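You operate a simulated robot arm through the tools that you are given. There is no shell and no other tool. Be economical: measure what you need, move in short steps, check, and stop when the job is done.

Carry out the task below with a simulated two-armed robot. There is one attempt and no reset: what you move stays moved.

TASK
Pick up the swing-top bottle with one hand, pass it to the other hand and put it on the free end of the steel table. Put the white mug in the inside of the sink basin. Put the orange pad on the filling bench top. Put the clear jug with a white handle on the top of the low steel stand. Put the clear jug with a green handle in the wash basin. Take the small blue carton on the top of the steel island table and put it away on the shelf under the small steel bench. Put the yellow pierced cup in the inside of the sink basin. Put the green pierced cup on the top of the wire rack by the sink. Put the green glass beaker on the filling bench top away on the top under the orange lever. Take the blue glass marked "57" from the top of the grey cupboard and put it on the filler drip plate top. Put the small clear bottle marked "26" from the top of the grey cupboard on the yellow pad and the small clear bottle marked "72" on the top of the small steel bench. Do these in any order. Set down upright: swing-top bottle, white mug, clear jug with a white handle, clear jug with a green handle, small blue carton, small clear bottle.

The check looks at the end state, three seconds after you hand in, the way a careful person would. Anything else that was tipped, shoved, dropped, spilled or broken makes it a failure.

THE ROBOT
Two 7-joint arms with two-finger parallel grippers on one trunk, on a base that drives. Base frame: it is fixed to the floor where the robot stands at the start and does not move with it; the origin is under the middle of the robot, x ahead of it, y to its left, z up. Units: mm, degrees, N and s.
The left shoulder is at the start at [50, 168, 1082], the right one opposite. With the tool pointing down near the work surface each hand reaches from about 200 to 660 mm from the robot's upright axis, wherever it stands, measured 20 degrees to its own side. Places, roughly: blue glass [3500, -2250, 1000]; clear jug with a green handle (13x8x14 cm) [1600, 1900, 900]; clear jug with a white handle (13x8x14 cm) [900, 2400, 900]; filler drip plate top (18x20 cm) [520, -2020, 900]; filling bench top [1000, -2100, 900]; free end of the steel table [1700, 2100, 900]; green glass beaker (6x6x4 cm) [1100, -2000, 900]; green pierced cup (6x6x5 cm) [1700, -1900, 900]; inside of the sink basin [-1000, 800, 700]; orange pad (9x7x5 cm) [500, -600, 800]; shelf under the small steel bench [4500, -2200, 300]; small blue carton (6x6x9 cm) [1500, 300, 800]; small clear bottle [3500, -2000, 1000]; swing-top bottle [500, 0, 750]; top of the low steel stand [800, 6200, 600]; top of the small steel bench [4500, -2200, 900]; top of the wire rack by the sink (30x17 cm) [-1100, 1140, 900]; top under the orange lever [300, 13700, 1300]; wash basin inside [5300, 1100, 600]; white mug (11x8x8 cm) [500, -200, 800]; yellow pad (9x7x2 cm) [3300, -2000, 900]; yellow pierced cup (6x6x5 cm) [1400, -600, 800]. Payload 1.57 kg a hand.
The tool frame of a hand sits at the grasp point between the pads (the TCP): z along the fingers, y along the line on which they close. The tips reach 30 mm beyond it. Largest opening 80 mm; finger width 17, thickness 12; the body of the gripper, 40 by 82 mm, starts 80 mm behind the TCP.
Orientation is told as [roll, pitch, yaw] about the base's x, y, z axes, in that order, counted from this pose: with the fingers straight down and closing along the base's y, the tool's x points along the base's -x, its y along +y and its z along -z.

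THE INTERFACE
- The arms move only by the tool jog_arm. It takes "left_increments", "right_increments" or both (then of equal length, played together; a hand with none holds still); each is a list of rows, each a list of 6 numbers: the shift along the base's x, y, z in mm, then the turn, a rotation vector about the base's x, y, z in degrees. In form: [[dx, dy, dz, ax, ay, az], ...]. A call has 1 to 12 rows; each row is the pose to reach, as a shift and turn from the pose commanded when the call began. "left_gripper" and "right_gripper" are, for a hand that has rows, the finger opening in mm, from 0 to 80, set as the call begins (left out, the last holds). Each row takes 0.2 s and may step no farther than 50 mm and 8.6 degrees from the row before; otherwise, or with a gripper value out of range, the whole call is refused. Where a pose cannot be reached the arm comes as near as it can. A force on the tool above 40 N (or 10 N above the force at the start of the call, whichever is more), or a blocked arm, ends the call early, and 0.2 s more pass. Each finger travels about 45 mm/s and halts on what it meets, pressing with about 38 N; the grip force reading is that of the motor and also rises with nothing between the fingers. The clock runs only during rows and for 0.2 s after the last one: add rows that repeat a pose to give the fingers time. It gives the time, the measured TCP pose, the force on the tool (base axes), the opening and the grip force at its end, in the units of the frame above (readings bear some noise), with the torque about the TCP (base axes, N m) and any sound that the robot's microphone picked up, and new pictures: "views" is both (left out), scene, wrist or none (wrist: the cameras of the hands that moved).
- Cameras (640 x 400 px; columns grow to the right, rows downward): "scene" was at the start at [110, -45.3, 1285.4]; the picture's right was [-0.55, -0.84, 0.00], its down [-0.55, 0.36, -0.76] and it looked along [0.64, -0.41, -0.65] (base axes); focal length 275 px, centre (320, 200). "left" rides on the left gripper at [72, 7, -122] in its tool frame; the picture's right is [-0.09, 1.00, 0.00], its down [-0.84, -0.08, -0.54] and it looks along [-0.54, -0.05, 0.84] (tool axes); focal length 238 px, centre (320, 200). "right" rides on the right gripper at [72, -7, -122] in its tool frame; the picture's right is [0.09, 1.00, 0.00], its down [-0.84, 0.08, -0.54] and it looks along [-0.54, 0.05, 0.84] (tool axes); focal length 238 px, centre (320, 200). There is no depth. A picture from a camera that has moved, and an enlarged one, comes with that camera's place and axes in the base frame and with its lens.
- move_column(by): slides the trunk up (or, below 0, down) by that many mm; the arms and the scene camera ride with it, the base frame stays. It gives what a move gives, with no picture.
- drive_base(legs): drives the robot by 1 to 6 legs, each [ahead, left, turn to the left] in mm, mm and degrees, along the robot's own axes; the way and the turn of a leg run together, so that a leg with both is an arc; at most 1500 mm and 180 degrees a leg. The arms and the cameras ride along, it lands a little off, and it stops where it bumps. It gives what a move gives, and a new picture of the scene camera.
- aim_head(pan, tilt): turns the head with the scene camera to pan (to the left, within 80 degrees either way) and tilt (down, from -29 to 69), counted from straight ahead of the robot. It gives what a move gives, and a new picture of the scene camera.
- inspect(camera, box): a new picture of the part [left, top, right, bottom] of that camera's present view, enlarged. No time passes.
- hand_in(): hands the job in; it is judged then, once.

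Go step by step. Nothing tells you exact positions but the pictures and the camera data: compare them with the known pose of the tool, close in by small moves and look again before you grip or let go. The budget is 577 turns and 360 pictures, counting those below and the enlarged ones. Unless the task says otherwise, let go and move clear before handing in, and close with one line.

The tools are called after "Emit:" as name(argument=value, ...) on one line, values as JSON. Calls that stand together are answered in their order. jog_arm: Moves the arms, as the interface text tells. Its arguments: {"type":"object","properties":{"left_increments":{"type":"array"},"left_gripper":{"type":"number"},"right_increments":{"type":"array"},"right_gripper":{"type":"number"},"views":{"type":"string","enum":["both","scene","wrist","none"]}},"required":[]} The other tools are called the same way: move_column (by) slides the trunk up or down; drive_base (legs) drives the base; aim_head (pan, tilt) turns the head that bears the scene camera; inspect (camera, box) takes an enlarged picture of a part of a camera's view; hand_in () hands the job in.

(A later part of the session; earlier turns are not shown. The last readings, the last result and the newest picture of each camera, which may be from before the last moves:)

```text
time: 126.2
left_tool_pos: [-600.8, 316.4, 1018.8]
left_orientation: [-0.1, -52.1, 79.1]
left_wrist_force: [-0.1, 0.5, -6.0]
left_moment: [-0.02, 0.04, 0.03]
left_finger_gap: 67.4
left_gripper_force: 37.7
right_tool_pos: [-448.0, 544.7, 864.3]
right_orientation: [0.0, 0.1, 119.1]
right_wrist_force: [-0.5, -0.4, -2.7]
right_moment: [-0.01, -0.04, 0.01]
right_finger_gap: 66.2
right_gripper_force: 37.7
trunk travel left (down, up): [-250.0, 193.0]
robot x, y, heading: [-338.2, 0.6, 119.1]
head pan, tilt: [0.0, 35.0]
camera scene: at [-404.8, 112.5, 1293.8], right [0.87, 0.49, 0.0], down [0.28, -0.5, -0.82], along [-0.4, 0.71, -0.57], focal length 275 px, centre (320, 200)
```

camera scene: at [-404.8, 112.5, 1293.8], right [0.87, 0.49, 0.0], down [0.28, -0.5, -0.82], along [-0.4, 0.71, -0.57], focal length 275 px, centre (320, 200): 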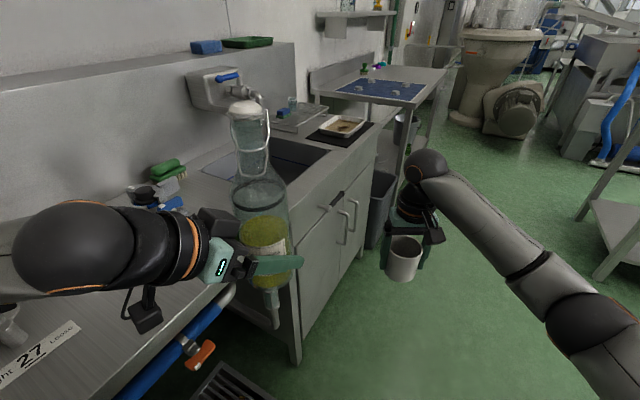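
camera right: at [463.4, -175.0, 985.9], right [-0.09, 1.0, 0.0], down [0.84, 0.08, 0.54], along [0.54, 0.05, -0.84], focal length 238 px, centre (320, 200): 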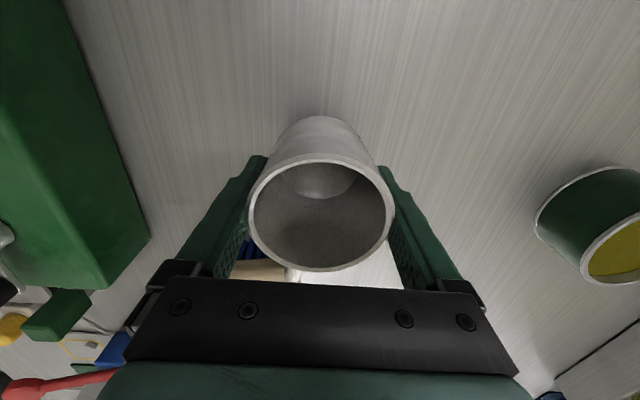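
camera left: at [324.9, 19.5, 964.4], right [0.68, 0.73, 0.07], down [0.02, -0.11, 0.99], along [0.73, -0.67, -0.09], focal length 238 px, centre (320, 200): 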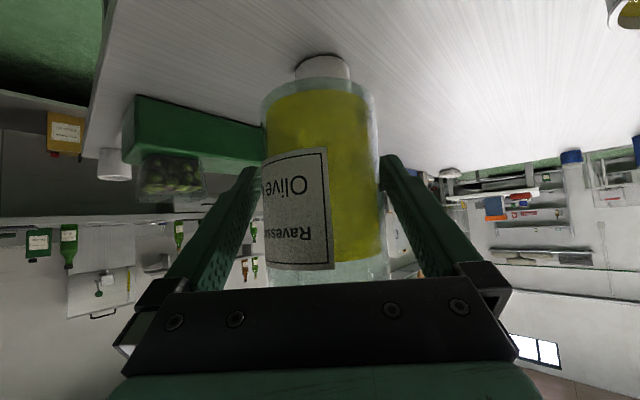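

The sink unit is ahead-left with its basin around (-950,830). I'll raise the hands, then drive to stand facing the sink (heading 180°).

Emit:
jog_arm(right_increments=[[15, -10, 30, 0, 0, 0], [31, -21, 60, 0, 0, 0], [46, -31, 90, 0, 0, 0], [61, -42, 120, 0, 0, 0], [77, -52, 150, 0, 0, 0], [92, -63, 180, 0, 0, 0]], left_increments=[[0, 0, 10, 0, 0, 0], [0, 0, 20, 0, 0, 0], [0, 0, 30, 0, 0, 0], [0, 0, 40, 0, 0, 0], [0, 0, 50, 0, 0, 0], [0, 0, 60, 0, 0, 0]], views="none")

Emit:
drive_base(legs=[[0, -533, 0], [677, 0, 0], [0, 0, 61]])

```text
time: 127.6
left_tool_pos: [-600.6, 315.1, 1075.7]
left_orientation: [0.0, -52.0, 79.0]
left_wrist_force: [0.6, -0.1, -6.6]
left_moment: [0.0, -0.02, 0.02]
left_finger_gap: 67.7
left_gripper_force: 37.2
right_tool_pos: [-355.9, 479.4, 1045.2]
right_orientation: [0.1, 0.2, 119.0]
right_wrist_force: [1.0, 0.1, -2.2]
right_moment: [-0.01, 0.01, 0.02]
right_finger_gap: 66.4
right_gripper_force: 37.9
trunk travel left (down, up): [-250.0, 193.0]
robot x, y, heading: [-343.1, 0.4, 119.1]
head pan, tilt: [0.0, 35.0]
```

```text
time: 132.6
left_tool_pos: [-145.4, 569.5, 1074.4]
left_orientation: [-0.2, -51.8, 79.0]
left_wrist_force: [0.1, 0.1, -5.3]
left_moment: [-0.04, 0.01, -0.02]
left_finger_gap: 67.2
left_gripper_force: 37.8
right_tool_pos: [99.0, 733.7, 1043.0]
right_orientation: [0.1, 0.2, 118.7]
right_wrist_force: [0.2, 0.4, -3.2]
right_moment: [-0.01, -0.03, -0.01]
right_finger_gap: 66.2
right_gripper_force: 37.8
trunk travel left (down, up): [-250.0, 193.0]
robot x, y, heading: [111.2, 254.3, 119.1]
head pan, tilt: [0.0, 35.0]
stopped in leg 1: the robot was blocked; the commanded pose is now the measured one
camera scene: at [48.6, 366.4, 1293.8], right [0.87, 0.48, 0.0], down [0.28, -0.5, -0.82], along [-0.4, 0.72, -0.57], focal length 275 px, centre (320, 200)
```

scene: 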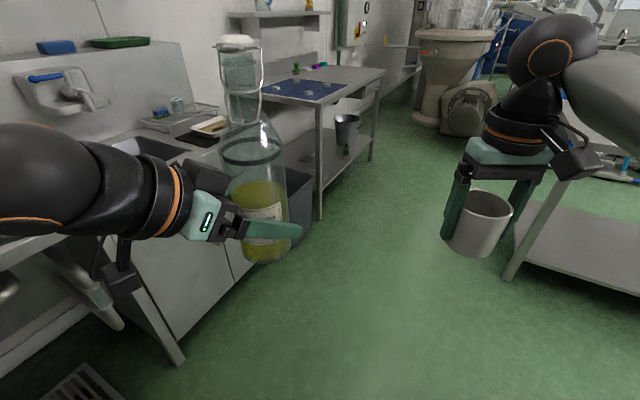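

I brushed the island's edge with the base. Move off it to the left, then ahead and turn to the sink.

Emit:
drive_base(legs=[[0, 60, 0], [650, 0, 0], [0, 0, 61]])

```text
time: 139.7
left_tool_pos: [-651.6, 728.2, 1075.9]
left_orientation: [-0.1, -52.0, 138.9]
left_wrist_force: [0.5, 0.3, -6.9]
left_moment: [0.03, 0.01, 0.04]
left_finger_gap: 67.2
left_gripper_force: 38.2
right_tool_pos: [-670.8, 1023.7, 1045.0]
right_orientation: [0.1, 0.2, 178.7]
right_wrist_force: [0.1, 0.3, -2.7]
right_moment: [-0.02, -0.02, 0.01]
right_finger_gap: 65.6
right_gripper_force: 37.4
trunk travel left (down, up): [-250.0, 193.0]
robot x, y, heading: [-249.8, 796.7, 179.0]
head pan, tilt: [0.0, 35.0]
camera scene: at [-377.4, 796.2, 1293.8], right [0.02, 1.0, 0.0], down [0.57, -0.01, -0.82], along [-0.82, 0.02, -0.57], focal length 275 px, centre (320, 200)
```

scene: 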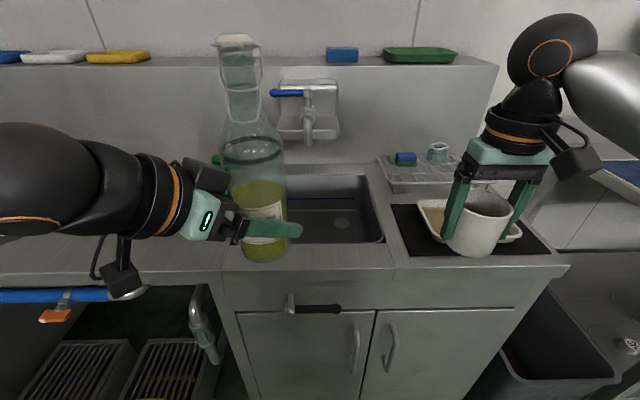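

I'm squarely in front of the sink: the basin spans about x −1064…−790 with its right wall at y≈940. Drive 110 mm closer and look down into it.

Emit:
drive_base(legs=[[110, 0, 0]])

Emit:
aim_head(pan=-12, tilt=50)

```text
time: 140.8
left_tool_pos: [-760.5, 731.5, 1075.3]
left_orientation: [-0.1, -51.9, 139.0]
left_wrist_force: [-0.1, 0.4, -6.4]
left_moment: [0.04, 0.02, 0.0]
left_finger_gap: 67.3
left_gripper_force: 38.0
right_tool_pos: [-779.7, 1024.8, 1044.2]
right_orientation: [0.0, 0.1, 178.8]
right_wrist_force: [0.2, 0.8, -2.8]
right_moment: [-0.01, -0.03, 0.01]
right_finger_gap: 65.6
right_gripper_force: 37.9
trunk travel left (down, up): [-250.0, 193.0]
robot x, y, heading: [-358.9, 791.7, 178.8]
head pan, tilt: [0.0, 35.0]
camera scene: at [-487.4, 798.4, 1293.7], right [0.02, 1.0, 0.0], down [0.57, -0.01, -0.82], along [-0.82, 0.02, -0.57], focal length 275 px, centre (320, 200)
```

scene: 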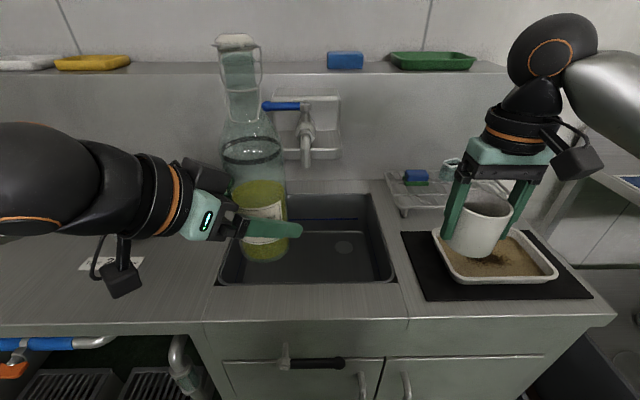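

```text
time: 141.6
left_tool_pos: [-760.7, 728.9, 1075.2]
left_orientation: [-0.2, -51.9, 138.8]
left_wrist_force: [0.1, 0.9, -6.1]
left_moment: [-0.02, 0.02, 0.02]
left_finger_gap: 67.4
left_gripper_force: 38.2
right_tool_pos: [-781.0, 1025.2, 1044.4]
right_orientation: [0.1, 0.2, 178.8]
right_wrist_force: [0.6, -0.2, -1.5]
right_moment: [-0.03, -0.04, -0.01]
right_finger_gap: 65.6
right_gripper_force: 38.4
trunk travel left (down, up): [-250.0, 193.0]
robot x, y, heading: [-355.5, 794.4, 179.0]
head pan, tilt: [-12.0, 50.0]
camera scene: at [-473.7, 814.1, 1272.1], right [0.23, 0.97, 0.0], down [0.75, -0.17, -0.64], along [-0.63, 0.15, -0.77], focal length 275 px, centre (320, 200)
```

scene: 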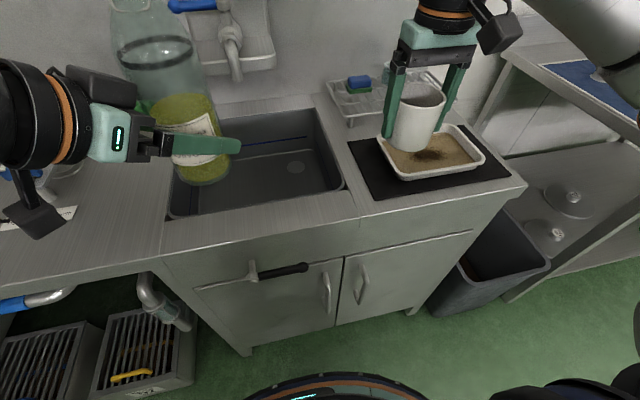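

Basin: x −1072…−797, y 635…933, rim z≈900. Move the mug over (-905,865) and lower partway, checking from the wrist.

Emit:
jog_arm(right_increments=[[-30, -40, 0, 0, 0, 0], [-60, -80, 0, 0, 0, 0], [-90, -120, 0, 0, 0, 0], [-124, -158, 0, 0, 0, 0], [-124, -158, -40, 0, 0, 0], [-124, -158, -80, 0, 0, 0], [-124, -158, -80, 0, 0, 0]], views="both")

```text
refused: row 4 steps farther than a row can; nothing moved
```

Emit:
jog_arm(right_increments=[[-30, -38, 0, 0, 0, 0], [-60, -76, 0, 0, 0, 0], [-92, -115, 0, 0, 0, 0], [-120, -155, 0, 0, 0, 0], [-124, -158, -40, 0, 0, 0], [-124, -158, -80, 0, 0, 0], [-124, -158, -80, 0, 0, 0]], views="both")

```text
refused: row 3 steps farther than a row can; nothing moved
```

Emit:
jog_arm(right_increments=[[-27, -34, 0, 0, 0, 0], [-54, -68, 0, 0, 0, 0], [-80, -102, 0, 0, 0, 0], [-105, -134, 0, 0, 0, 0], [-124, -158, -30, 0, 0, 0], [-124, -158, -80, 0, 0, 0], [-124, -158, -80, 0, 0, 0]], views="both")

```text
time: 143.2
left_tool_pos: [-760.8, 731.1, 1076.7]
left_orientation: [0.0, -51.9, 138.8]
left_wrist_force: [-0.3, 0.1, -6.4]
left_moment: [-0.04, -0.03, -0.03]
left_finger_gap: 67.2
left_gripper_force: 38.7
right_tool_pos: [-903.9, 867.5, 963.8]
right_orientation: [0.1, 0.2, 178.8]
right_wrist_force: [-0.5, -0.2, -1.0]
right_moment: [-0.04, -0.01, 0.0]
right_finger_gap: 65.4
right_gripper_force: 38.1
trunk travel left (down, up): [-250.0, 193.0]
robot x, y, heading: [-357.9, 794.2, 179.0]
head pan, tilt: [-12.0, 50.0]
camera scene: at [-473.6, 814.1, 1272.1], right [0.23, 0.97, 0.0], down [0.75, -0.17, -0.64], along [-0.63, 0.15, -0.77], focal length 275 px, centre (320, 200)
camera right: at [-831.9, 873.3, 1084.7], right [0.07, -1.0, 0.0], down [-0.84, -0.06, 0.54], along [-0.54, -0.04, -0.84], focal length 238 px, centre (320, 200)
```

scene: 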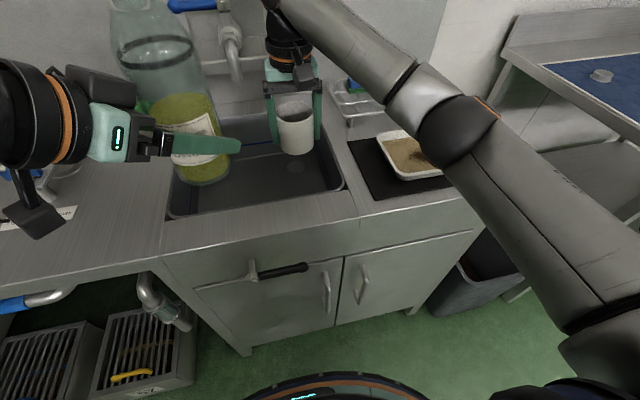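
right: 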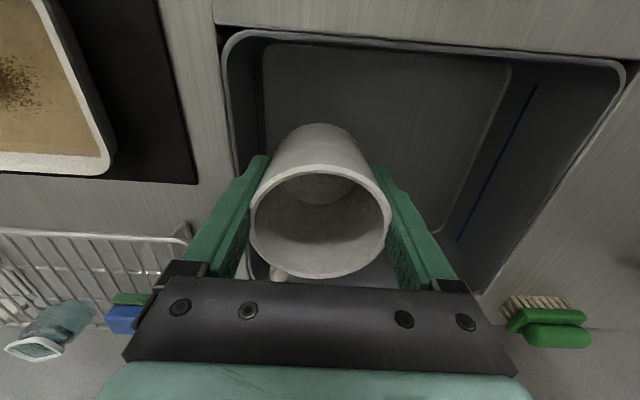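

Lower slowly until contact, shifting 15 mm away from the right wall.

Emit:
jog_arm(right_increments=[[0, -8, -10, 0, 0, 0], [0, -15, -22, 0, 0, 0], [0, -15, -34, 0, 0, 0], [0, -15, -44, 0, 0, 0], [0, -15, -53, 0, 0, 0], [0, -15, -62, 0, 0, 0], [0, -15, -71, 0, 0, 0], [0, -15, -80, 0, 0, 0], [0, -15, -88, 0, 0, 0], [0, -15, -96, 0, 0, 0], [0, -15, -104, 0, 0, 0], [0, -15, -112, 0, 0, 0]], views="scene")

```text
time: 145.8
left_tool_pos: [-760.4, 729.4, 1076.0]
left_orientation: [0.0, -51.9, 138.9]
left_wrist_force: [-0.6, 0.1, -6.8]
left_moment: [0.03, 0.01, 0.02]
left_finger_gap: 67.1
left_gripper_force: 38.0
right_tool_pos: [-903.5, 852.9, 851.8]
right_orientation: [0.2, 0.2, 178.6]
right_wrist_force: [0.3, 0.4, -2.0]
right_moment: [0.0, -0.04, -0.03]
right_finger_gap: 65.8
right_gripper_force: 38.1
trunk travel left (down, up): [-250.0, 193.0]
robot x, y, heading: [-357.2, 795.4, 178.9]
head pan, tilt: [-12.0, 50.0]
camera scene: at [-473.7, 814.1, 1272.1], right [0.23, 0.97, 0.0], down [0.75, -0.17, -0.64], along [-0.63, 0.15, -0.77], focal length 275 px, centre (320, 200)
```

scene: 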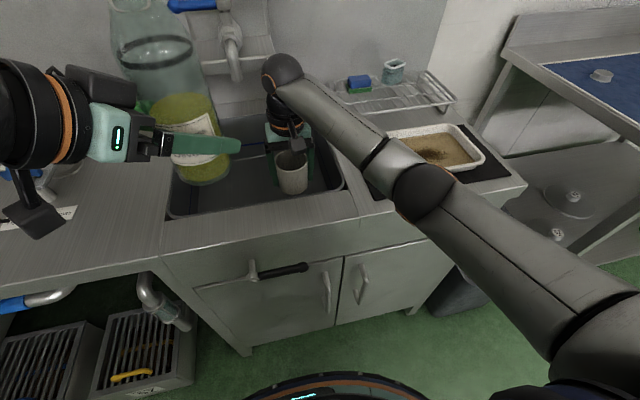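

Emit:
jog_arm(right_increments=[[0, 0, -8, 0, 0, 0], [0, 0, -16, 0, 0, 0], [0, 0, -24, 0, 0, 0], [0, 0, -31, 0, 0, 0], [0, 0, -38, 0, 0, 0], [0, 0, -44, 0, 0, 0], [0, 0, -50, 0, 0, 0], [0, 0, -56, 0, 0, 0], [0, 0, -61, 0, 0, 0], [0, 0, -66, 0, 0, 0], [0, 0, -71, 0, 0, 0], [0, 0, -76, 0, 0, 0]], views="wrist")

```text
time: 148.4
left_tool_pos: [-761.7, 731.1, 1075.5]
left_orientation: [-0.1, -51.8, 138.9]
left_wrist_force: [-0.6, -0.1, -6.2]
left_moment: [0.01, 0.02, 0.01]
left_finger_gap: 67.2
left_gripper_force: 38.1
right_tool_pos: [-904.7, 852.1, 775.8]
right_orientation: [0.1, 0.1, 178.7]
right_wrist_force: [0.2, 1.1, -1.7]
right_moment: [0.0, -0.01, -0.01]
right_finger_gap: 65.8
right_gripper_force: 38.4
trunk travel left (down, up): [-250.0, 193.0]
robot x, y, heading: [-358.4, 794.8, 179.0]
head pan, tilt: [-12.0, 50.0]
camera right: at [-832.0, 858.1, 896.9], right [0.07, -1.0, 0.0], down [-0.84, -0.06, 0.54], along [-0.54, -0.04, -0.84], focal length 238 px, centre (320, 200)
```

right: 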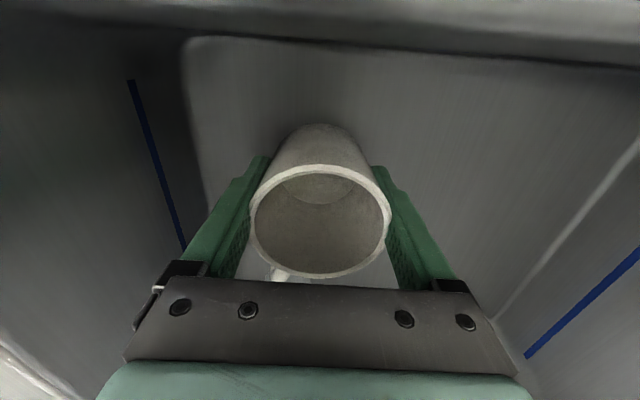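

Still no contact; the basin is deep. Shift 20 mm from the front wall and continue.

Emit:
jog_arm(right_increments=[[-10, 0, -4, 0, 0, 0], [-20, 0, -10, 0, 0, 0], [-20, 0, -17, 0, 0, 0], [-20, 0, -24, 0, 0, 0], [-20, 0, -31, 0, 0, 0], [-20, 0, -38, 0, 0, 0], [-20, 0, -44, 0, 0, 0], [-20, 0, -50, 0, 0, 0], [-20, 0, -55, 0, 0, 0], [-20, 0, -60, 0, 0, 0], [-20, 0, -65, 0, 0, 0], [-20, 0, -70, 0, 0, 0]], views="wrist")

```text
time: 149.6
left_tool_pos: [-759.0, 731.2, 1075.2]
left_orientation: [-0.1, -51.8, 138.8]
left_wrist_force: [-0.6, -0.8, -6.1]
left_moment: [0.0, 0.0, -0.03]
left_finger_gap: 67.2
left_gripper_force: 38.3
right_tool_pos: [-926.7, 850.6, 757.9]
right_orientation: [0.1, -0.6, 178.9]
right_wrist_force: [3.8, 1.8, 14.5]
right_moment: [0.42, -0.42, -0.09]
right_finger_gap: 65.4
right_gripper_force: 38.1
trunk travel left (down, up): [-250.0, 193.0]
robot x, y, heading: [-361.3, 797.2, 178.9]
head pan, tilt: [-12.0, 50.0]
stopped in row 5 (right hand): the force on the tool passed its limit at 44 N (the readings are from after the stop); the commanded pose is now the measured one
camera right: at [-852.7, 857.1, 878.1], right [0.07, -1.0, 0.0], down [-0.83, -0.06, 0.55], along [-0.55, -0.04, -0.83], focal length 238 px, centre (320, 200)
```

right: 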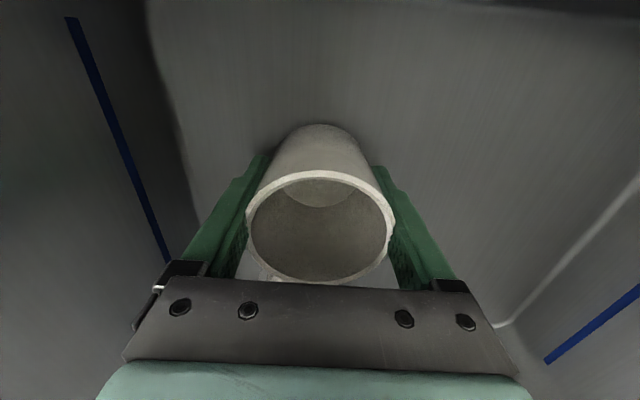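

Contact with the floor at z≈705. Ease up slightly and release, then rise straight up.

Emit:
jog_arm(right_increments=[[0, 0, 2, 0, 0, 0], [0, 0, 2, 0, 0, 0], [0, 0, 2, 0, 0, 0], [0, 0, 2, 0, 0, 0], [0, 0, 2, 0, 0, 0]], right_gripper=80, views="wrist")

```text
time: 150.8
left_tool_pos: [-760.2, 730.2, 1075.5]
left_orientation: [-0.1, -51.9, 138.8]
left_wrist_force: [-0.4, -0.3, -7.2]
left_moment: [0.01, 0.02, 0.03]
left_finger_gap: 67.4
left_gripper_force: 37.8
right_tool_pos: [-926.8, 851.7, 756.0]
right_orientation: [0.3, -0.4, 178.8]
right_wrist_force: [0.9, -0.3, -0.6]
right_moment: [0.0, 0.01, 0.0]
right_finger_gap: 80.1
right_gripper_force: 0.1
trunk travel left (down, up): [-250.0, 193.0]
robot x, y, heading: [-356.3, 797.6, 178.8]
head pan, tilt: [-12.0, 50.0]
camera right: at [-852.8, 857.3, 877.6], right [0.07, -1.0, 0.0], down [-0.83, -0.06, 0.55], along [-0.55, -0.04, -0.84], focal length 238 px, centre (320, 200)
```

right: 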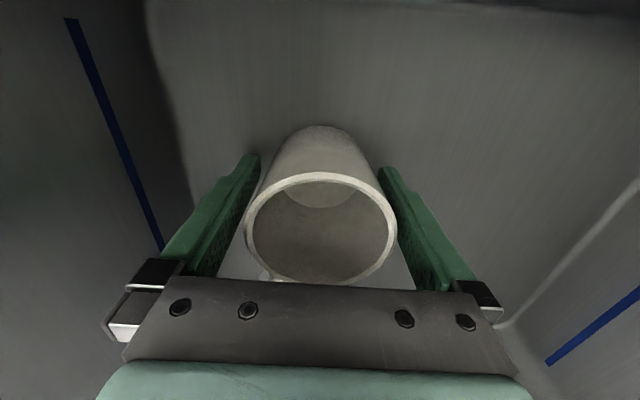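

Mug is standing. Rise out.

Emit:
jog_arm(right_increments=[[0, 0, 25, 0, 0, 0], [0, 0, 60, 0, 0, 0], [0, 0, 105, 0, 0, 0], [0, 0, 150, 0, 0, 0], [10, 0, 195, 0, 0, 0], [20, 0, 240, 0, 0, 0], [50, 20, 270, 0, 0, 0], [80, 50, 290, 0, 0, 0], [110, 80, 300, 0, 0, 0]], views="scene")

```text
time: 152.8
left_tool_pos: [-759.8, 730.8, 1076.4]
left_orientation: [0.0, -52.0, 138.7]
left_wrist_force: [0.7, -0.3, -6.2]
left_moment: [0.01, 0.03, 0.0]
left_finger_gap: 67.2
left_gripper_force: 38.3
right_tool_pos: [-819.0, 931.8, 1058.6]
right_orientation: [0.2, -0.5, 178.8]
right_wrist_force: [0.3, -0.2, 0.7]
right_moment: [0.0, -0.03, -0.02]
right_finger_gap: 79.9
right_gripper_force: 0.1
trunk travel left (down, up): [-250.0, 193.0]
robot x, y, heading: [-359.3, 795.3, 178.8]
head pan, tilt: [-12.0, 50.0]
camera scene: at [-473.1, 814.6, 1272.1], right [0.23, 0.97, 0.0], down [0.75, -0.17, -0.64], along [-0.63, 0.15, -0.77], focal length 275 px, centre (320, 200)
```

scene: 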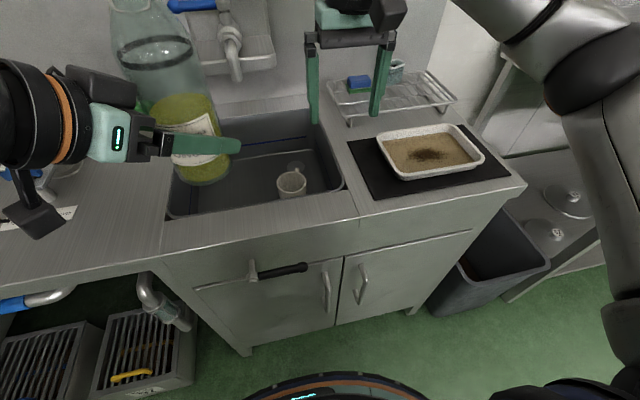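

The mug stands in the basin. Now drive to the steel table with the bottle, keeping the mid-aisle.

Emit:
aim_head(pan=0, tilt=30)

Emit:
drive_base(legs=[[-250, 0, 0], [0, 0, -89], [430, 0, 0], [0, -900, 0], [0, -850, 0]])

```text
time: 153.6
left_tool_pos: [-759.7, 730.6, 1076.5]
left_orientation: [-0.2, -51.9, 138.9]
left_wrist_force: [-0.3, 0.4, -5.1]
left_moment: [0.0, 0.01, 0.0]
left_finger_gap: 67.6
left_gripper_force: 38.4
right_tool_pos: [-819.0, 930.7, 1058.6]
right_orientation: [0.2, -0.4, 178.8]
right_wrist_force: [0.0, -0.2, 0.7]
right_moment: [0.03, -0.01, -0.02]
right_finger_gap: 79.8
right_gripper_force: 0.2
trunk travel left (down, up): [-250.0, 193.0]
robot x, y, heading: [-357.5, 795.8, 179.0]
head pan, tilt: [0.0, 30.0]
camera scene: at [-488.9, 798.5, 1301.5], right [0.02, 1.0, 0.0], down [0.5, -0.01, -0.87], along [-0.87, 0.02, -0.5], focal length 275 px, centre (320, 200)
```

scene: 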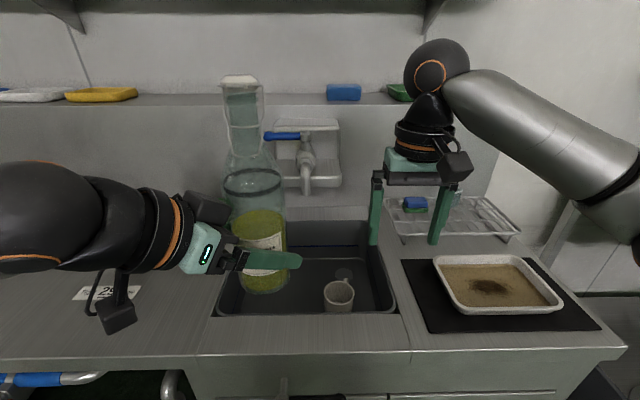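

```text
time: 176.6
left_tool_pos: [1564.2, 1597.5, 1076.0]
left_orientation: [-0.1, -52.0, 48.7]
left_wrist_force: [0.3, -1.0, -6.6]
left_moment: [0.02, 0.01, 0.0]
left_finger_gap: 67.1
left_gripper_force: 37.7
right_tool_pos: [1765.6, 1655.3, 1058.0]
right_orientation: [0.2, -0.5, 88.7]
right_wrist_force: [-0.1, -0.2, -0.7]
right_moment: [-0.02, 0.04, 0.01]
right_finger_gap: 80.3
right_gripper_force: 0.0
trunk travel left (down, up): [-250.0, 193.0]
robot x, y, heading: [1626.8, 1194.2, 88.4]
head pan, tilt: [0.0, 30.0]
camera scene: at [1629.2, 1325.7, 1301.6], right [1.0, -0.02, 0.0], down [-0.01, -0.5, -0.87], along [0.02, 0.87, -0.5], focal length 275 px, centre (320, 200)
```

scene: 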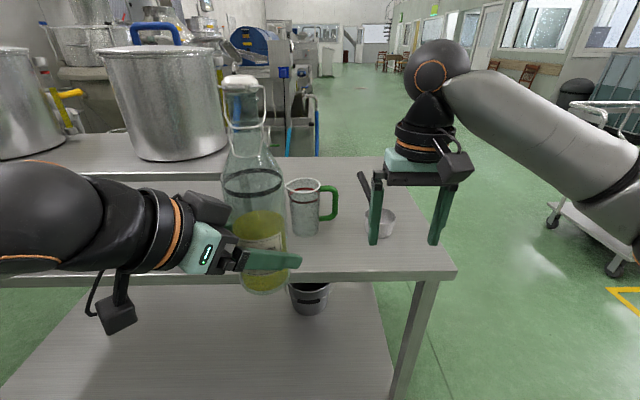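

I'm at the steel table: green-handled jug at about (1605,1870), a saucepan to its right. Let me zoom in on them.

Emit:
inspect(camera="scene", box=[230, 150, 470, 300])

Emit:
inspect(camera="right", box=[0, 0, 640, 400])

```text
2.67 times, centred on (350, 225) of scene
camera zoom: at [1629.2, 1325.7, 1301.6], right [1.0, -0.02, 0.0], down [-0.01, -0.5, -0.87], along [0.02, 0.87, -0.5], focal length 733 px, centre (240, 133)
```

zoom: 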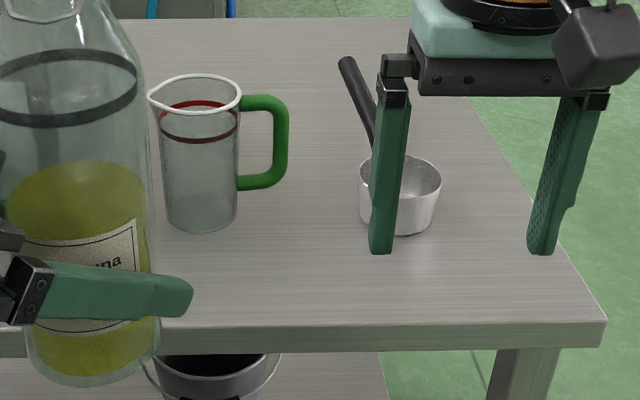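

```text
1.00 times, centred on (320, 200) of right (not enlarged: the box is as wide or as high as the picture)
camera zoom: at [1770.7, 1583.3, 1178.8], right [-1.0, -0.07, 0.0], down [-0.06, 0.83, 0.55], along [-0.04, 0.55, -0.84], focal length 238 px, centre (320, 200)
```

zoom: 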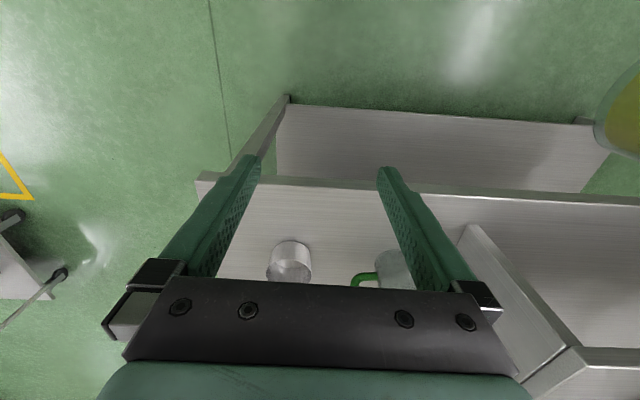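

The jug body is about 72 mm wide; I'll take it with the right hand closing front-to-back (handle is on the right). Raise the bottle, turn the right hand 88°, then drive closer.

Emit:
jog_arm(left_increments=[[-8, 0, 8, 0, 0, 0], [-16, 0, 16, 0, 0, 0], [-24, 0, 24, 0, 0, 0], [-32, 0, 32, 0, 0, 0], [-40, 0, 40, 0, 0, 0], [-48, 0, 48, 0, 0, 0], [-56, 0, 56, 0, 0, 0], [-60, 0, 60, 0, 0, 0], [-60, 0, 60, 0, 0, 0], [-60, 0, 60, 0, 0, 0], [-60, 0, 60, 0, 0, 0]], right_increments=[[0, 0, 5, 0, 0, -8], [0, 0, 10, 0, 0, -16], [0, 0, 15, 0, 0, -24], [0, 0, 20, 0, 0, -32], [0, 0, 25, 0, 0, -40], [0, 0, 30, 0, 0, -48], [0, 0, 35, 0, 0, -56], [0, 0, 40, 0, 0, -64], [0, 0, 45, 0, 0, -72], [0, 0, 50, 0, 0, -80], [0, 0, 50, 0, 0, -88]], views="none")

```text
time: 179.0
left_tool_pos: [1503.4, 1596.7, 1136.3]
left_orientation: [-0.1, -51.9, 48.7]
left_wrist_force: [0.1, 0.4, -6.7]
left_moment: [0.01, -0.02, 0.03]
left_finger_gap: 67.2
left_gripper_force: 37.9
right_tool_pos: [1764.9, 1655.2, 1107.6]
right_orientation: [0.2, -0.6, 0.5]
right_wrist_force: [-0.2, 0.2, 0.5]
right_moment: [0.01, 0.0, -0.01]
right_finger_gap: 79.9
right_gripper_force: 0.2
trunk travel left (down, up): [-250.0, 193.0]
robot x, y, heading: [1630.2, 1193.1, 88.9]
head pan, tilt: [0.0, 30.0]
```

Emit:
drive_base(legs=[[185, 0, 0]])

Emit:
jog_arm(right_increments=[[-40, 10, 5, 0, 0, 0], [-80, 20, 10, 0, 0, 0], [-120, 30, 10, 0, 0, 0], [-155, 36, 10, 0, 0, 0], [-155, 36, 10, 0, 0, 0]], views="wrist")

```text
time: 180.5
left_tool_pos: [1507.7, 1781.1, 1136.4]
left_orientation: [-0.1, -51.9, 48.5]
left_wrist_force: [0.3, 0.2, -6.6]
left_moment: [-0.01, 0.01, -0.01]
left_finger_gap: 67.3
left_gripper_force: 37.6
right_tool_pos: [1768.5, 1838.8, 1108.5]
right_orientation: [0.2, -0.5, 0.7]
right_wrist_force: [-0.4, 0.8, 0.1]
right_moment: [0.04, -0.03, -0.03]
right_finger_gap: 79.8
right_gripper_force: 0.0
trunk travel left (down, up): [-250.0, 193.0]
robot x, y, heading: [1628.8, 1380.3, 88.6]
head pan, tilt: [0.0, 30.0]
camera scene: at [1633.1, 1510.9, 1301.5], right [1.0, -0.02, 0.0], down [-0.01, -0.5, -0.87], along [0.02, 0.87, -0.5], focal length 275 px, centre (320, 200)
```

scene: 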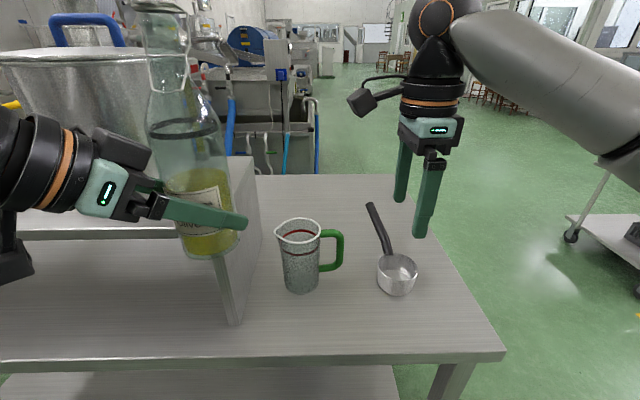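

```text
time: 181.7
left_tool_pos: [1508.6, 1781.0, 1135.6]
left_orientation: [-0.1, -51.8, 48.8]
left_wrist_force: [-0.4, -0.2, -5.9]
left_moment: [-0.03, 0.0, 0.03]
left_finger_gap: 67.4
left_gripper_force: 38.0
right_tool_pos: [1612.9, 1878.6, 1119.8]
right_orientation: [0.2, -0.5, 0.7]
right_wrist_force: [-0.5, 0.2, 0.1]
right_moment: [0.0, 0.01, -0.01]
right_finger_gap: 80.0
right_gripper_force: 0.1
trunk travel left (down, up): [-250.0, 193.0]
robot x, y, heading: [1631.9, 1381.3, 88.7]
head pan, tilt: [0.0, 30.0]
camera right: at [1539.8, 1869.9, 1239.1], right [-0.1, 0.99, 0.0], down [0.83, 0.09, 0.55], along [0.55, 0.06, -0.84], focal length 238 px, centre (320, 200)
```

right: 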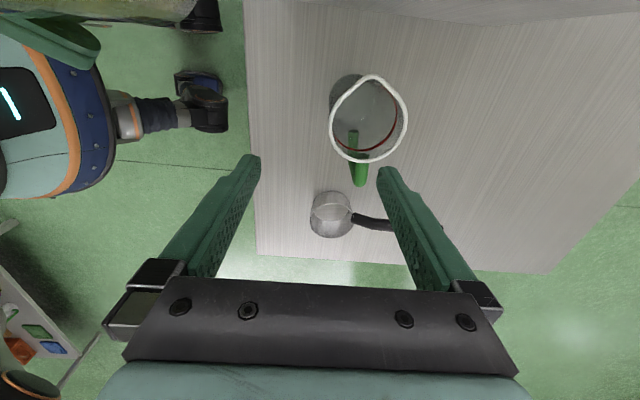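

The wrist camera puts the jug at about (1597,1920). Move over that and recheck.

Emit:
jog_arm(right_increments=[[-8, 20, 0, 0, 0, 0], [-16, 40, -10, 0, 0, 0], [-16, 40, -20, 0, 0, 0]], views="wrist")

```text
time: 182.5
left_tool_pos: [1507.3, 1782.2, 1136.6]
left_orientation: [-0.1, -52.0, 48.7]
left_wrist_force: [0.3, 0.3, -6.4]
left_moment: [0.01, 0.03, 0.02]
left_finger_gap: 67.4
left_gripper_force: 37.7
right_tool_pos: [1605.6, 1884.2, 1107.5]
right_orientation: [0.2, -0.5, 0.6]
right_wrist_force: [-1.4, 0.1, -0.2]
right_moment: [-0.02, 0.02, -0.01]
right_finger_gap: 80.1
right_gripper_force: 0.0
right hand out of reach, approached as far as the arm can: row 1, 2, 3
trunk travel left (down, up): [-250.0, 193.0]
robot x, y, heading: [1626.4, 1380.5, 88.6]
head pan, tilt: [0.0, 30.0]
camera right: at [1533.6, 1878.2, 1227.4], right [-0.1, 0.99, 0.0], down [0.83, 0.09, 0.55], along [0.55, 0.06, -0.84], focal length 238 px, centre (320, 200)
```

right: 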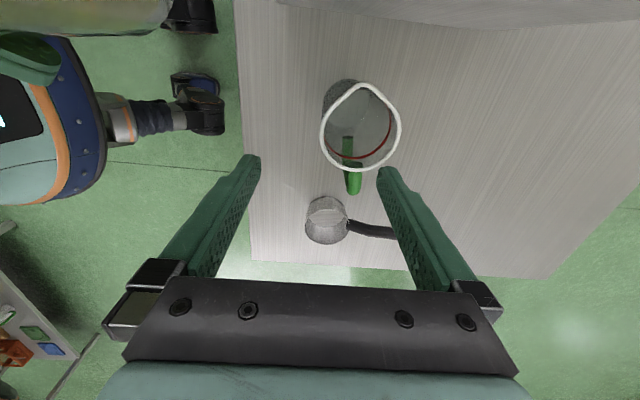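

The jug is at (1594,1919). Raise the trunk 120 mm and drive 50 mm closer for comfortable reach.

Emit:
move_column(by=120)

Emit:
drive_base(legs=[[50, 0, 0]])

```text
time: 184.0
left_tool_pos: [1507.2, 1780.9, 1256.7]
left_orientation: [-0.2, -52.0, 48.7]
left_wrist_force: [-0.4, -0.5, -6.1]
left_moment: [-0.02, -0.05, -0.01]
left_finger_gap: 67.4
left_gripper_force: 38.1
right_tool_pos: [1605.7, 1886.1, 1227.2]
right_orientation: [0.2, -0.5, 0.8]
right_wrist_force: [-0.5, 0.2, 0.1]
right_moment: [0.02, 0.02, -0.04]
right_finger_gap: 80.2
right_gripper_force: 0.1
trunk travel left (down, up): [-370.0, 73.0]
robot x, y, heading: [1631.5, 1376.7, 88.8]
head pan, tilt: [0.0, 30.0]
```

```text
time: 184.9
left_tool_pos: [1508.9, 1831.2, 1254.7]
left_orientation: [-0.2, -51.7, 48.6]
left_wrist_force: [-0.2, 0.5, -6.1]
left_moment: [-0.08, -0.02, -0.02]
left_finger_gap: 67.2
left_gripper_force: 38.1
right_tool_pos: [1605.9, 1935.6, 1226.0]
right_orientation: [0.1, -0.4, 0.7]
right_wrist_force: [0.2, 0.6, 0.0]
right_moment: [-0.04, 0.01, -0.01]
right_finger_gap: 80.0
right_gripper_force: 0.1
trunk travel left (down, up): [-370.0, 73.0]
robot x, y, heading: [1635.5, 1425.0, 88.8]
head pan, tilt: [0.0, 30.0]
camera scene: at [1634.1, 1560.4, 1421.4], right [1.0, -0.02, 0.0], down [-0.01, -0.5, -0.87], along [0.02, 0.86, -0.5], focal length 275 px, centre (320, 200)
```

scene: 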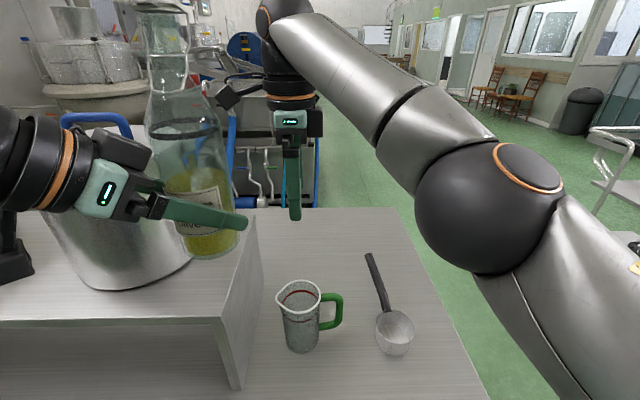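

Emit:
jog_arm(right_increments=[[-4, -6, -48, 0, 0, 0], [-8, -12, -96, 0, 0, 0], [-12, -17, -140, 0, 0, 0], [-12, -17, -140, 0, 0, 0]], views="wrist")

```text
time: 185.9
left_tool_pos: [1509.5, 1829.5, 1256.4]
left_orientation: [-0.1, -51.9, 48.7]
left_wrist_force: [-0.5, 0.4, -6.1]
left_moment: [0.05, 0.01, 0.02]
left_finger_gap: 67.2
left_gripper_force: 38.1
right_tool_pos: [1594.7, 1917.5, 1087.6]
right_orientation: [0.3, -0.5, 0.7]
right_wrist_force: [-0.4, -0.5, 0.0]
right_moment: [0.0, 0.01, 0.03]
right_finger_gap: 80.0
right_gripper_force: 0.0
trunk travel left (down, up): [-370.0, 73.0]
robot x, y, heading: [1631.8, 1424.1, 88.8]
head pan, tilt: [0.0, 30.0]
camera right: at [1522.6, 1910.7, 1208.8], right [-0.1, 0.99, 0.0], down [0.83, 0.08, 0.55], along [0.55, 0.06, -0.84], focal length 238 px, centre (320, 200)
```

right: 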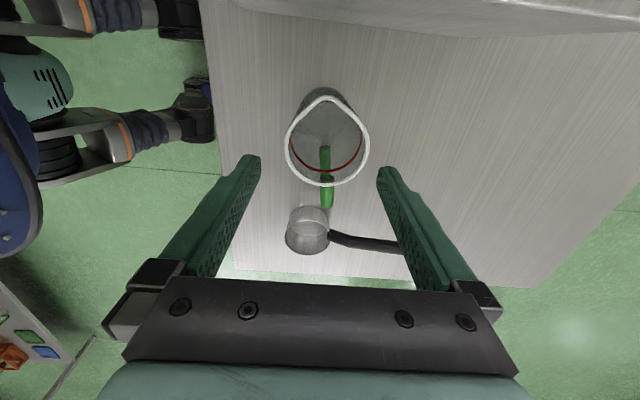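

The jug's lip is ~80 mm wide, too wide for a top grasp. I'll first set the bottle down at (1690,1830), a clear spot on the free end, then take the jug's body from the side with the left hand. Move the right hand away, the bottle over.

Emit:
jog_arm(right_increments=[[0, 0, 45, 0, 0, 0], [10, 0, 90, 0, 0, 0], [50, -10, 110, 0, 0, 0], [95, -25, 110, 0, 0, 0], [140, -40, 110, 0, 0, 0], [180, -60, 110, 0, 0, 0], [220, -80, 110, 0, 0, 0]], views="none")

Emit:
jog_arm(left_increments=[[40, 0, -20, 0, 0, 0], [80, 0, -45, 0, 0, 0], [120, 0, -75, 0, 0, 0], [155, 0, -110, 0, 0, 0], [181, 0, -150, 0, 0, 0], [181, 0, -190, 0, 0, 0], [181, 0, -230, 0, 0, 0], [181, 0, -260, 0, 0, 0]], views="both")

```text
time: 187.5
left_tool_pos: [1510.1, 1827.4, 1256.8]
left_orientation: [0.0, -51.9, 48.6]
left_wrist_force: [0.9, -0.1, -5.9]
left_moment: [0.0, 0.01, 0.0]
left_finger_gap: 67.4
left_gripper_force: 38.1
right_tool_pos: [1814.9, 1835.9, 1195.2]
right_orientation: [0.2, -0.5, 0.8]
right_wrist_force: [-0.4, -0.3, -0.8]
right_moment: [0.03, 0.01, -0.04]
right_finger_gap: 80.1
right_gripper_force: 0.1
trunk travel left (down, up): [-370.0, 73.0]
robot x, y, heading: [1632.5, 1427.4, 88.9]
head pan, tilt: [0.0, 30.0]
```

```text
time: 189.3
left_tool_pos: [1691.2, 1829.8, 995.7]
left_orientation: [-0.1, -51.9, 48.6]
left_wrist_force: [0.3, -0.4, -6.6]
left_moment: [0.02, 0.03, -0.04]
left_finger_gap: 67.2
left_gripper_force: 38.2
right_tool_pos: [1813.2, 1837.1, 1195.9]
right_orientation: [0.2, -0.5, 0.8]
right_wrist_force: [0.3, -1.0, 0.3]
right_moment: [0.04, 0.0, 0.0]
right_finger_gap: 80.1
right_gripper_force: 0.0
trunk travel left (down, up): [-370.0, 73.0]
robot x, y, heading: [1635.2, 1427.0, 89.1]
head pan, tilt: [0.0, 30.0]
camera scene: at [1634.2, 1559.2, 1421.6], right [1.0, -0.02, 0.0], down [-0.01, -0.5, -0.87], along [0.02, 0.87, -0.5], focal length 275 px, centre (320, 200)
camera left: at [1593.5, 1728.4, 1014.5], right [-0.71, 0.7, 0.07], down [0.12, 0.02, 0.99], along [0.69, 0.71, -0.09], focal length 238 px, centre (320, 200)
```

scene: 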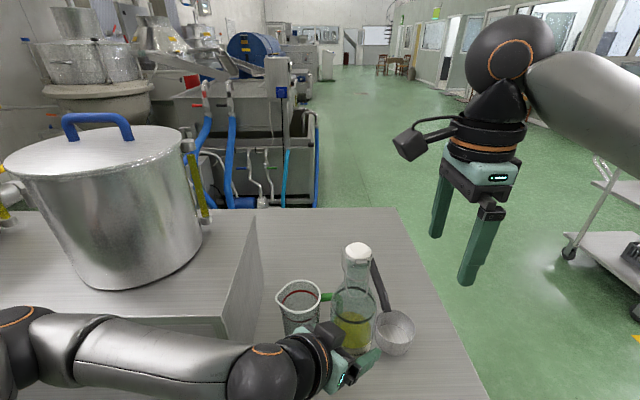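
left: 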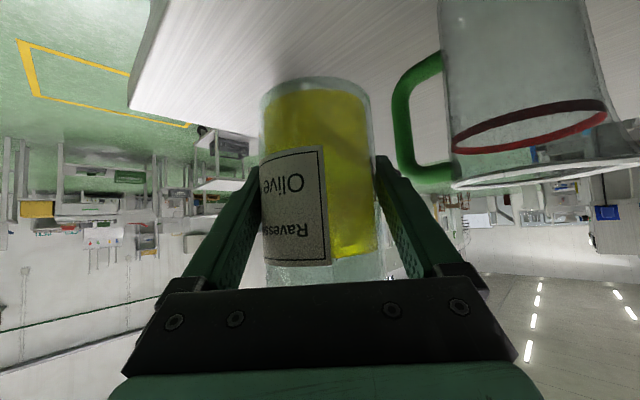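

The spot is clear of jug handle and saucepan. Lower to the table in small steps.

Emit:
jog_arm(left_increments=[[0, 0, -15, 0, 0, 0], [0, 0, -28, 0, 0, 0], [0, 0, -38, 0, 0, 0], [0, 0, -45, 0, 0, 0], [0, 0, -51, 0, 0, 0], [0, 0, -56, 0, 0, 0], [0, 0, -60, 0, 0, 0], [0, 0, -64, 0, 0, 0], [0, 0, -67, 0, 0, 0], [0, 0, -70, 0, 0, 0], [0, 0, -73, 0, 0, 0], [0, 0, -76, 0, 0, 0]], views="none")

```text
time: 191.9
left_tool_pos: [1689.9, 1828.4, 944.1]
left_orientation: [-0.1, -51.8, 48.7]
left_wrist_force: [-0.5, -0.8, -5.8]
left_moment: [0.0, -0.01, -0.01]
left_finger_gap: 67.4
left_gripper_force: 37.5
left hand out of reach, approached as far as the arm can: row 6, 7, 8, 9, 10, 11, 12
right_tool_pos: [1813.6, 1836.7, 1195.9]
right_orientation: [0.2, -0.5, 0.7]
right_wrist_force: [0.2, -0.3, 0.1]
right_moment: [0.01, 0.0, 0.01]
right_finger_gap: 79.9
right_gripper_force: 0.1
trunk travel left (down, up): [-370.0, 73.0]
robot x, y, heading: [1630.2, 1424.7, 88.6]
head pan, tilt: [0.0, 30.0]
```

The arm's lower limit is reached with the trunk raised. Raise the hand 50, lower the trunk 60, then continue.

Emit:
jog_arm(left_increments=[[0, 0, 25, 0, 0, 0], [0, 0, 52, 0, 0, 0]], views="none")

Emit:
move_column(by=-55)

Emit:
jog_arm(left_increments=[[0, 0, -4, 0, 0, 0], [0, 0, -8, 0, 0, 0], [0, 0, -12, 0, 0, 0], [0, 0, -15, 0, 0, 0], [0, 0, -18, 0, 0, 0], [0, 0, -21, 0, 0, 0], [0, 0, -24, 0, 0, 0]], views="none")

```text
time: 192.5
left_tool_pos: [1689.1, 1828.3, 996.7]
left_orientation: [0.0, -51.9, 48.5]
left_wrist_force: [0.2, 0.0, -4.9]
left_moment: [-0.01, 0.02, -0.03]
left_finger_gap: 67.1
left_gripper_force: 37.7
right_tool_pos: [1813.7, 1836.2, 1196.3]
right_orientation: [0.1, -0.5, 0.6]
right_wrist_force: [0.5, -0.1, -0.3]
right_moment: [0.01, -0.01, 0.01]
right_finger_gap: 80.0
right_gripper_force: 0.0
trunk travel left (down, up): [-370.0, 73.0]
robot x, y, heading: [1632.4, 1427.2, 88.9]
head pan, tilt: [0.0, 30.0]
```

```text
time: 193.5
left_tool_pos: [1689.5, 1827.9, 941.4]
left_orientation: [-0.1, -51.9, 48.7]
left_wrist_force: [-0.6, 0.6, -6.5]
left_moment: [0.03, 0.01, 0.02]
left_finger_gap: 67.5
left_gripper_force: 38.1
right_tool_pos: [1813.4, 1837.7, 1141.9]
right_orientation: [0.2, -0.6, 0.6]
right_wrist_force: [0.2, 0.8, -0.4]
right_moment: [-0.01, -0.02, 0.02]
right_finger_gap: 80.0
right_gripper_force: 0.1
trunk travel left (down, up): [-315.0, 128.0]
robot x, y, heading: [1633.4, 1431.3, 88.7]
head pan, tilt: [0.0, 30.0]
```

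```text
time: 195.1
left_tool_pos: [1690.1, 1829.4, 917.8]
left_orientation: [-0.2, -51.9, 48.8]
left_wrist_force: [-0.5, -0.3, -6.5]
left_moment: [-0.02, 0.02, 0.01]
left_finger_gap: 67.4
left_gripper_force: 38.7
right_tool_pos: [1814.3, 1837.6, 1141.1]
right_orientation: [0.2, -0.4, 0.7]
right_wrist_force: [0.1, -0.5, 0.4]
right_moment: [0.0, -0.03, 0.0]
right_finger_gap: 79.9
right_gripper_force: 0.0
trunk travel left (down, up): [-315.0, 128.0]
robot x, y, heading: [1632.5, 1427.3, 88.6]
head pan, tilt: [0.0, 30.0]
```

Emit:
jog_arm(left_increments=[[0, 0, -4, 0, 0, 0], [0, 0, -7, 0, 0, 0], [0, 0, -10, 0, 0, 0], [0, 0, -13, 0, 0, 0], [0, 0, -16, 0, 0, 0], [0, 0, -19, 0, 0, 0], [0, 0, -22, 0, 0, 0], [0, 0, -25, 0, 0, 0]], views="scene")

```text
time: 196.9
left_tool_pos: [1690.9, 1828.1, 897.6]
left_orientation: [0.0, -52.4, 48.6]
left_wrist_force: [0.3, 2.1, 22.1]
left_moment: [0.26, 0.13, 0.14]
left_finger_gap: 67.4
left_gripper_force: 37.9
right_tool_pos: [1812.4, 1836.2, 1142.2]
right_orientation: [0.2, -0.6, 0.7]
right_wrist_force: [0.3, 0.4, 0.2]
right_moment: [-0.02, 0.0, 0.02]
right_finger_gap: 80.2
right_gripper_force: 0.2
trunk travel left (down, up): [-315.0, 128.0]
robot x, y, heading: [1634.5, 1426.6, 88.9]
head pan, tilt: [0.0, 30.0]
camera scene: at [1633.9, 1557.1, 1366.9], right [1.0, -0.02, 0.0], down [-0.01, -0.5, -0.87], along [0.02, 0.87, -0.5], focal length 275 px, centre (320, 200)
```

scene: 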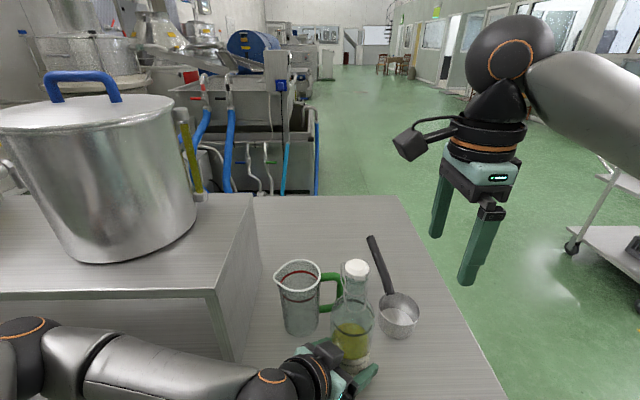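

Bottle is on the table (surface z≈841). Ease, open and withdraw along the fingers.

Emit:
jog_arm(left_increments=[[0, 0, 3, 0, 0, 0], [0, 0, 3, 0, 0, 0], [0, 0, 3, 0, 0, 0], [0, 0, 3, 0, 0, 0], [-8, -9, 13, 0, 0, 0], [-20, -23, 27, 0, 0, 0], [-36, -41, 46, 0, 0, 0], [-52, -59, 65, 0, 0, 0], [-60, -65, 100, 0, 0, 0]], left_gripper=80, views="both")

```text
time: 198.9
left_tool_pos: [1641.2, 1777.5, 988.8]
left_orientation: [-0.1, -51.8, 48.8]
left_wrist_force: [0.7, 0.6, -0.4]
left_moment: [0.0, -0.01, -0.02]
left_finger_gap: 79.8
left_gripper_force: 0.1
left hand out of reach, approached as far as the arm can: row 9
right_tool_pos: [1813.8, 1837.8, 1142.0]
right_orientation: [0.3, -0.5, 0.6]
right_wrist_force: [0.5, -0.4, 0.8]
right_moment: [-0.02, 0.01, 0.02]
right_finger_gap: 79.8
right_gripper_force: 0.0
trunk travel left (down, up): [-315.0, 128.0]
robot x, y, heading: [1632.8, 1424.9, 88.8]
head pan, tilt: [0.0, 30.0]
camera scene: at [1634.4, 1558.5, 1366.6], right [1.0, -0.02, 0.0], down [-0.01, -0.5, -0.87], along [0.02, 0.87, -0.5], focal length 275 px, centre (320, 200)
camera left: at [1543.8, 1677.3, 1007.7], right [-0.71, 0.7, 0.07], down [0.12, 0.02, 0.99], along [0.69, 0.71, -0.1], focal length 238 px, centre (320, 200)
```

scene: 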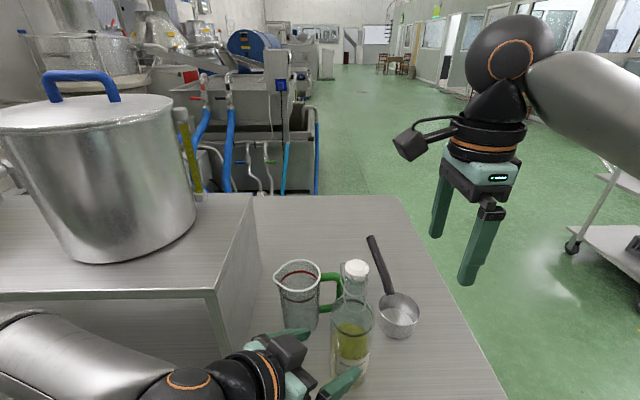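
left: 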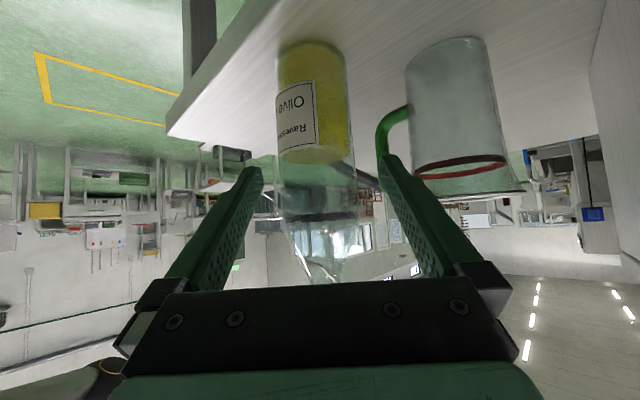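

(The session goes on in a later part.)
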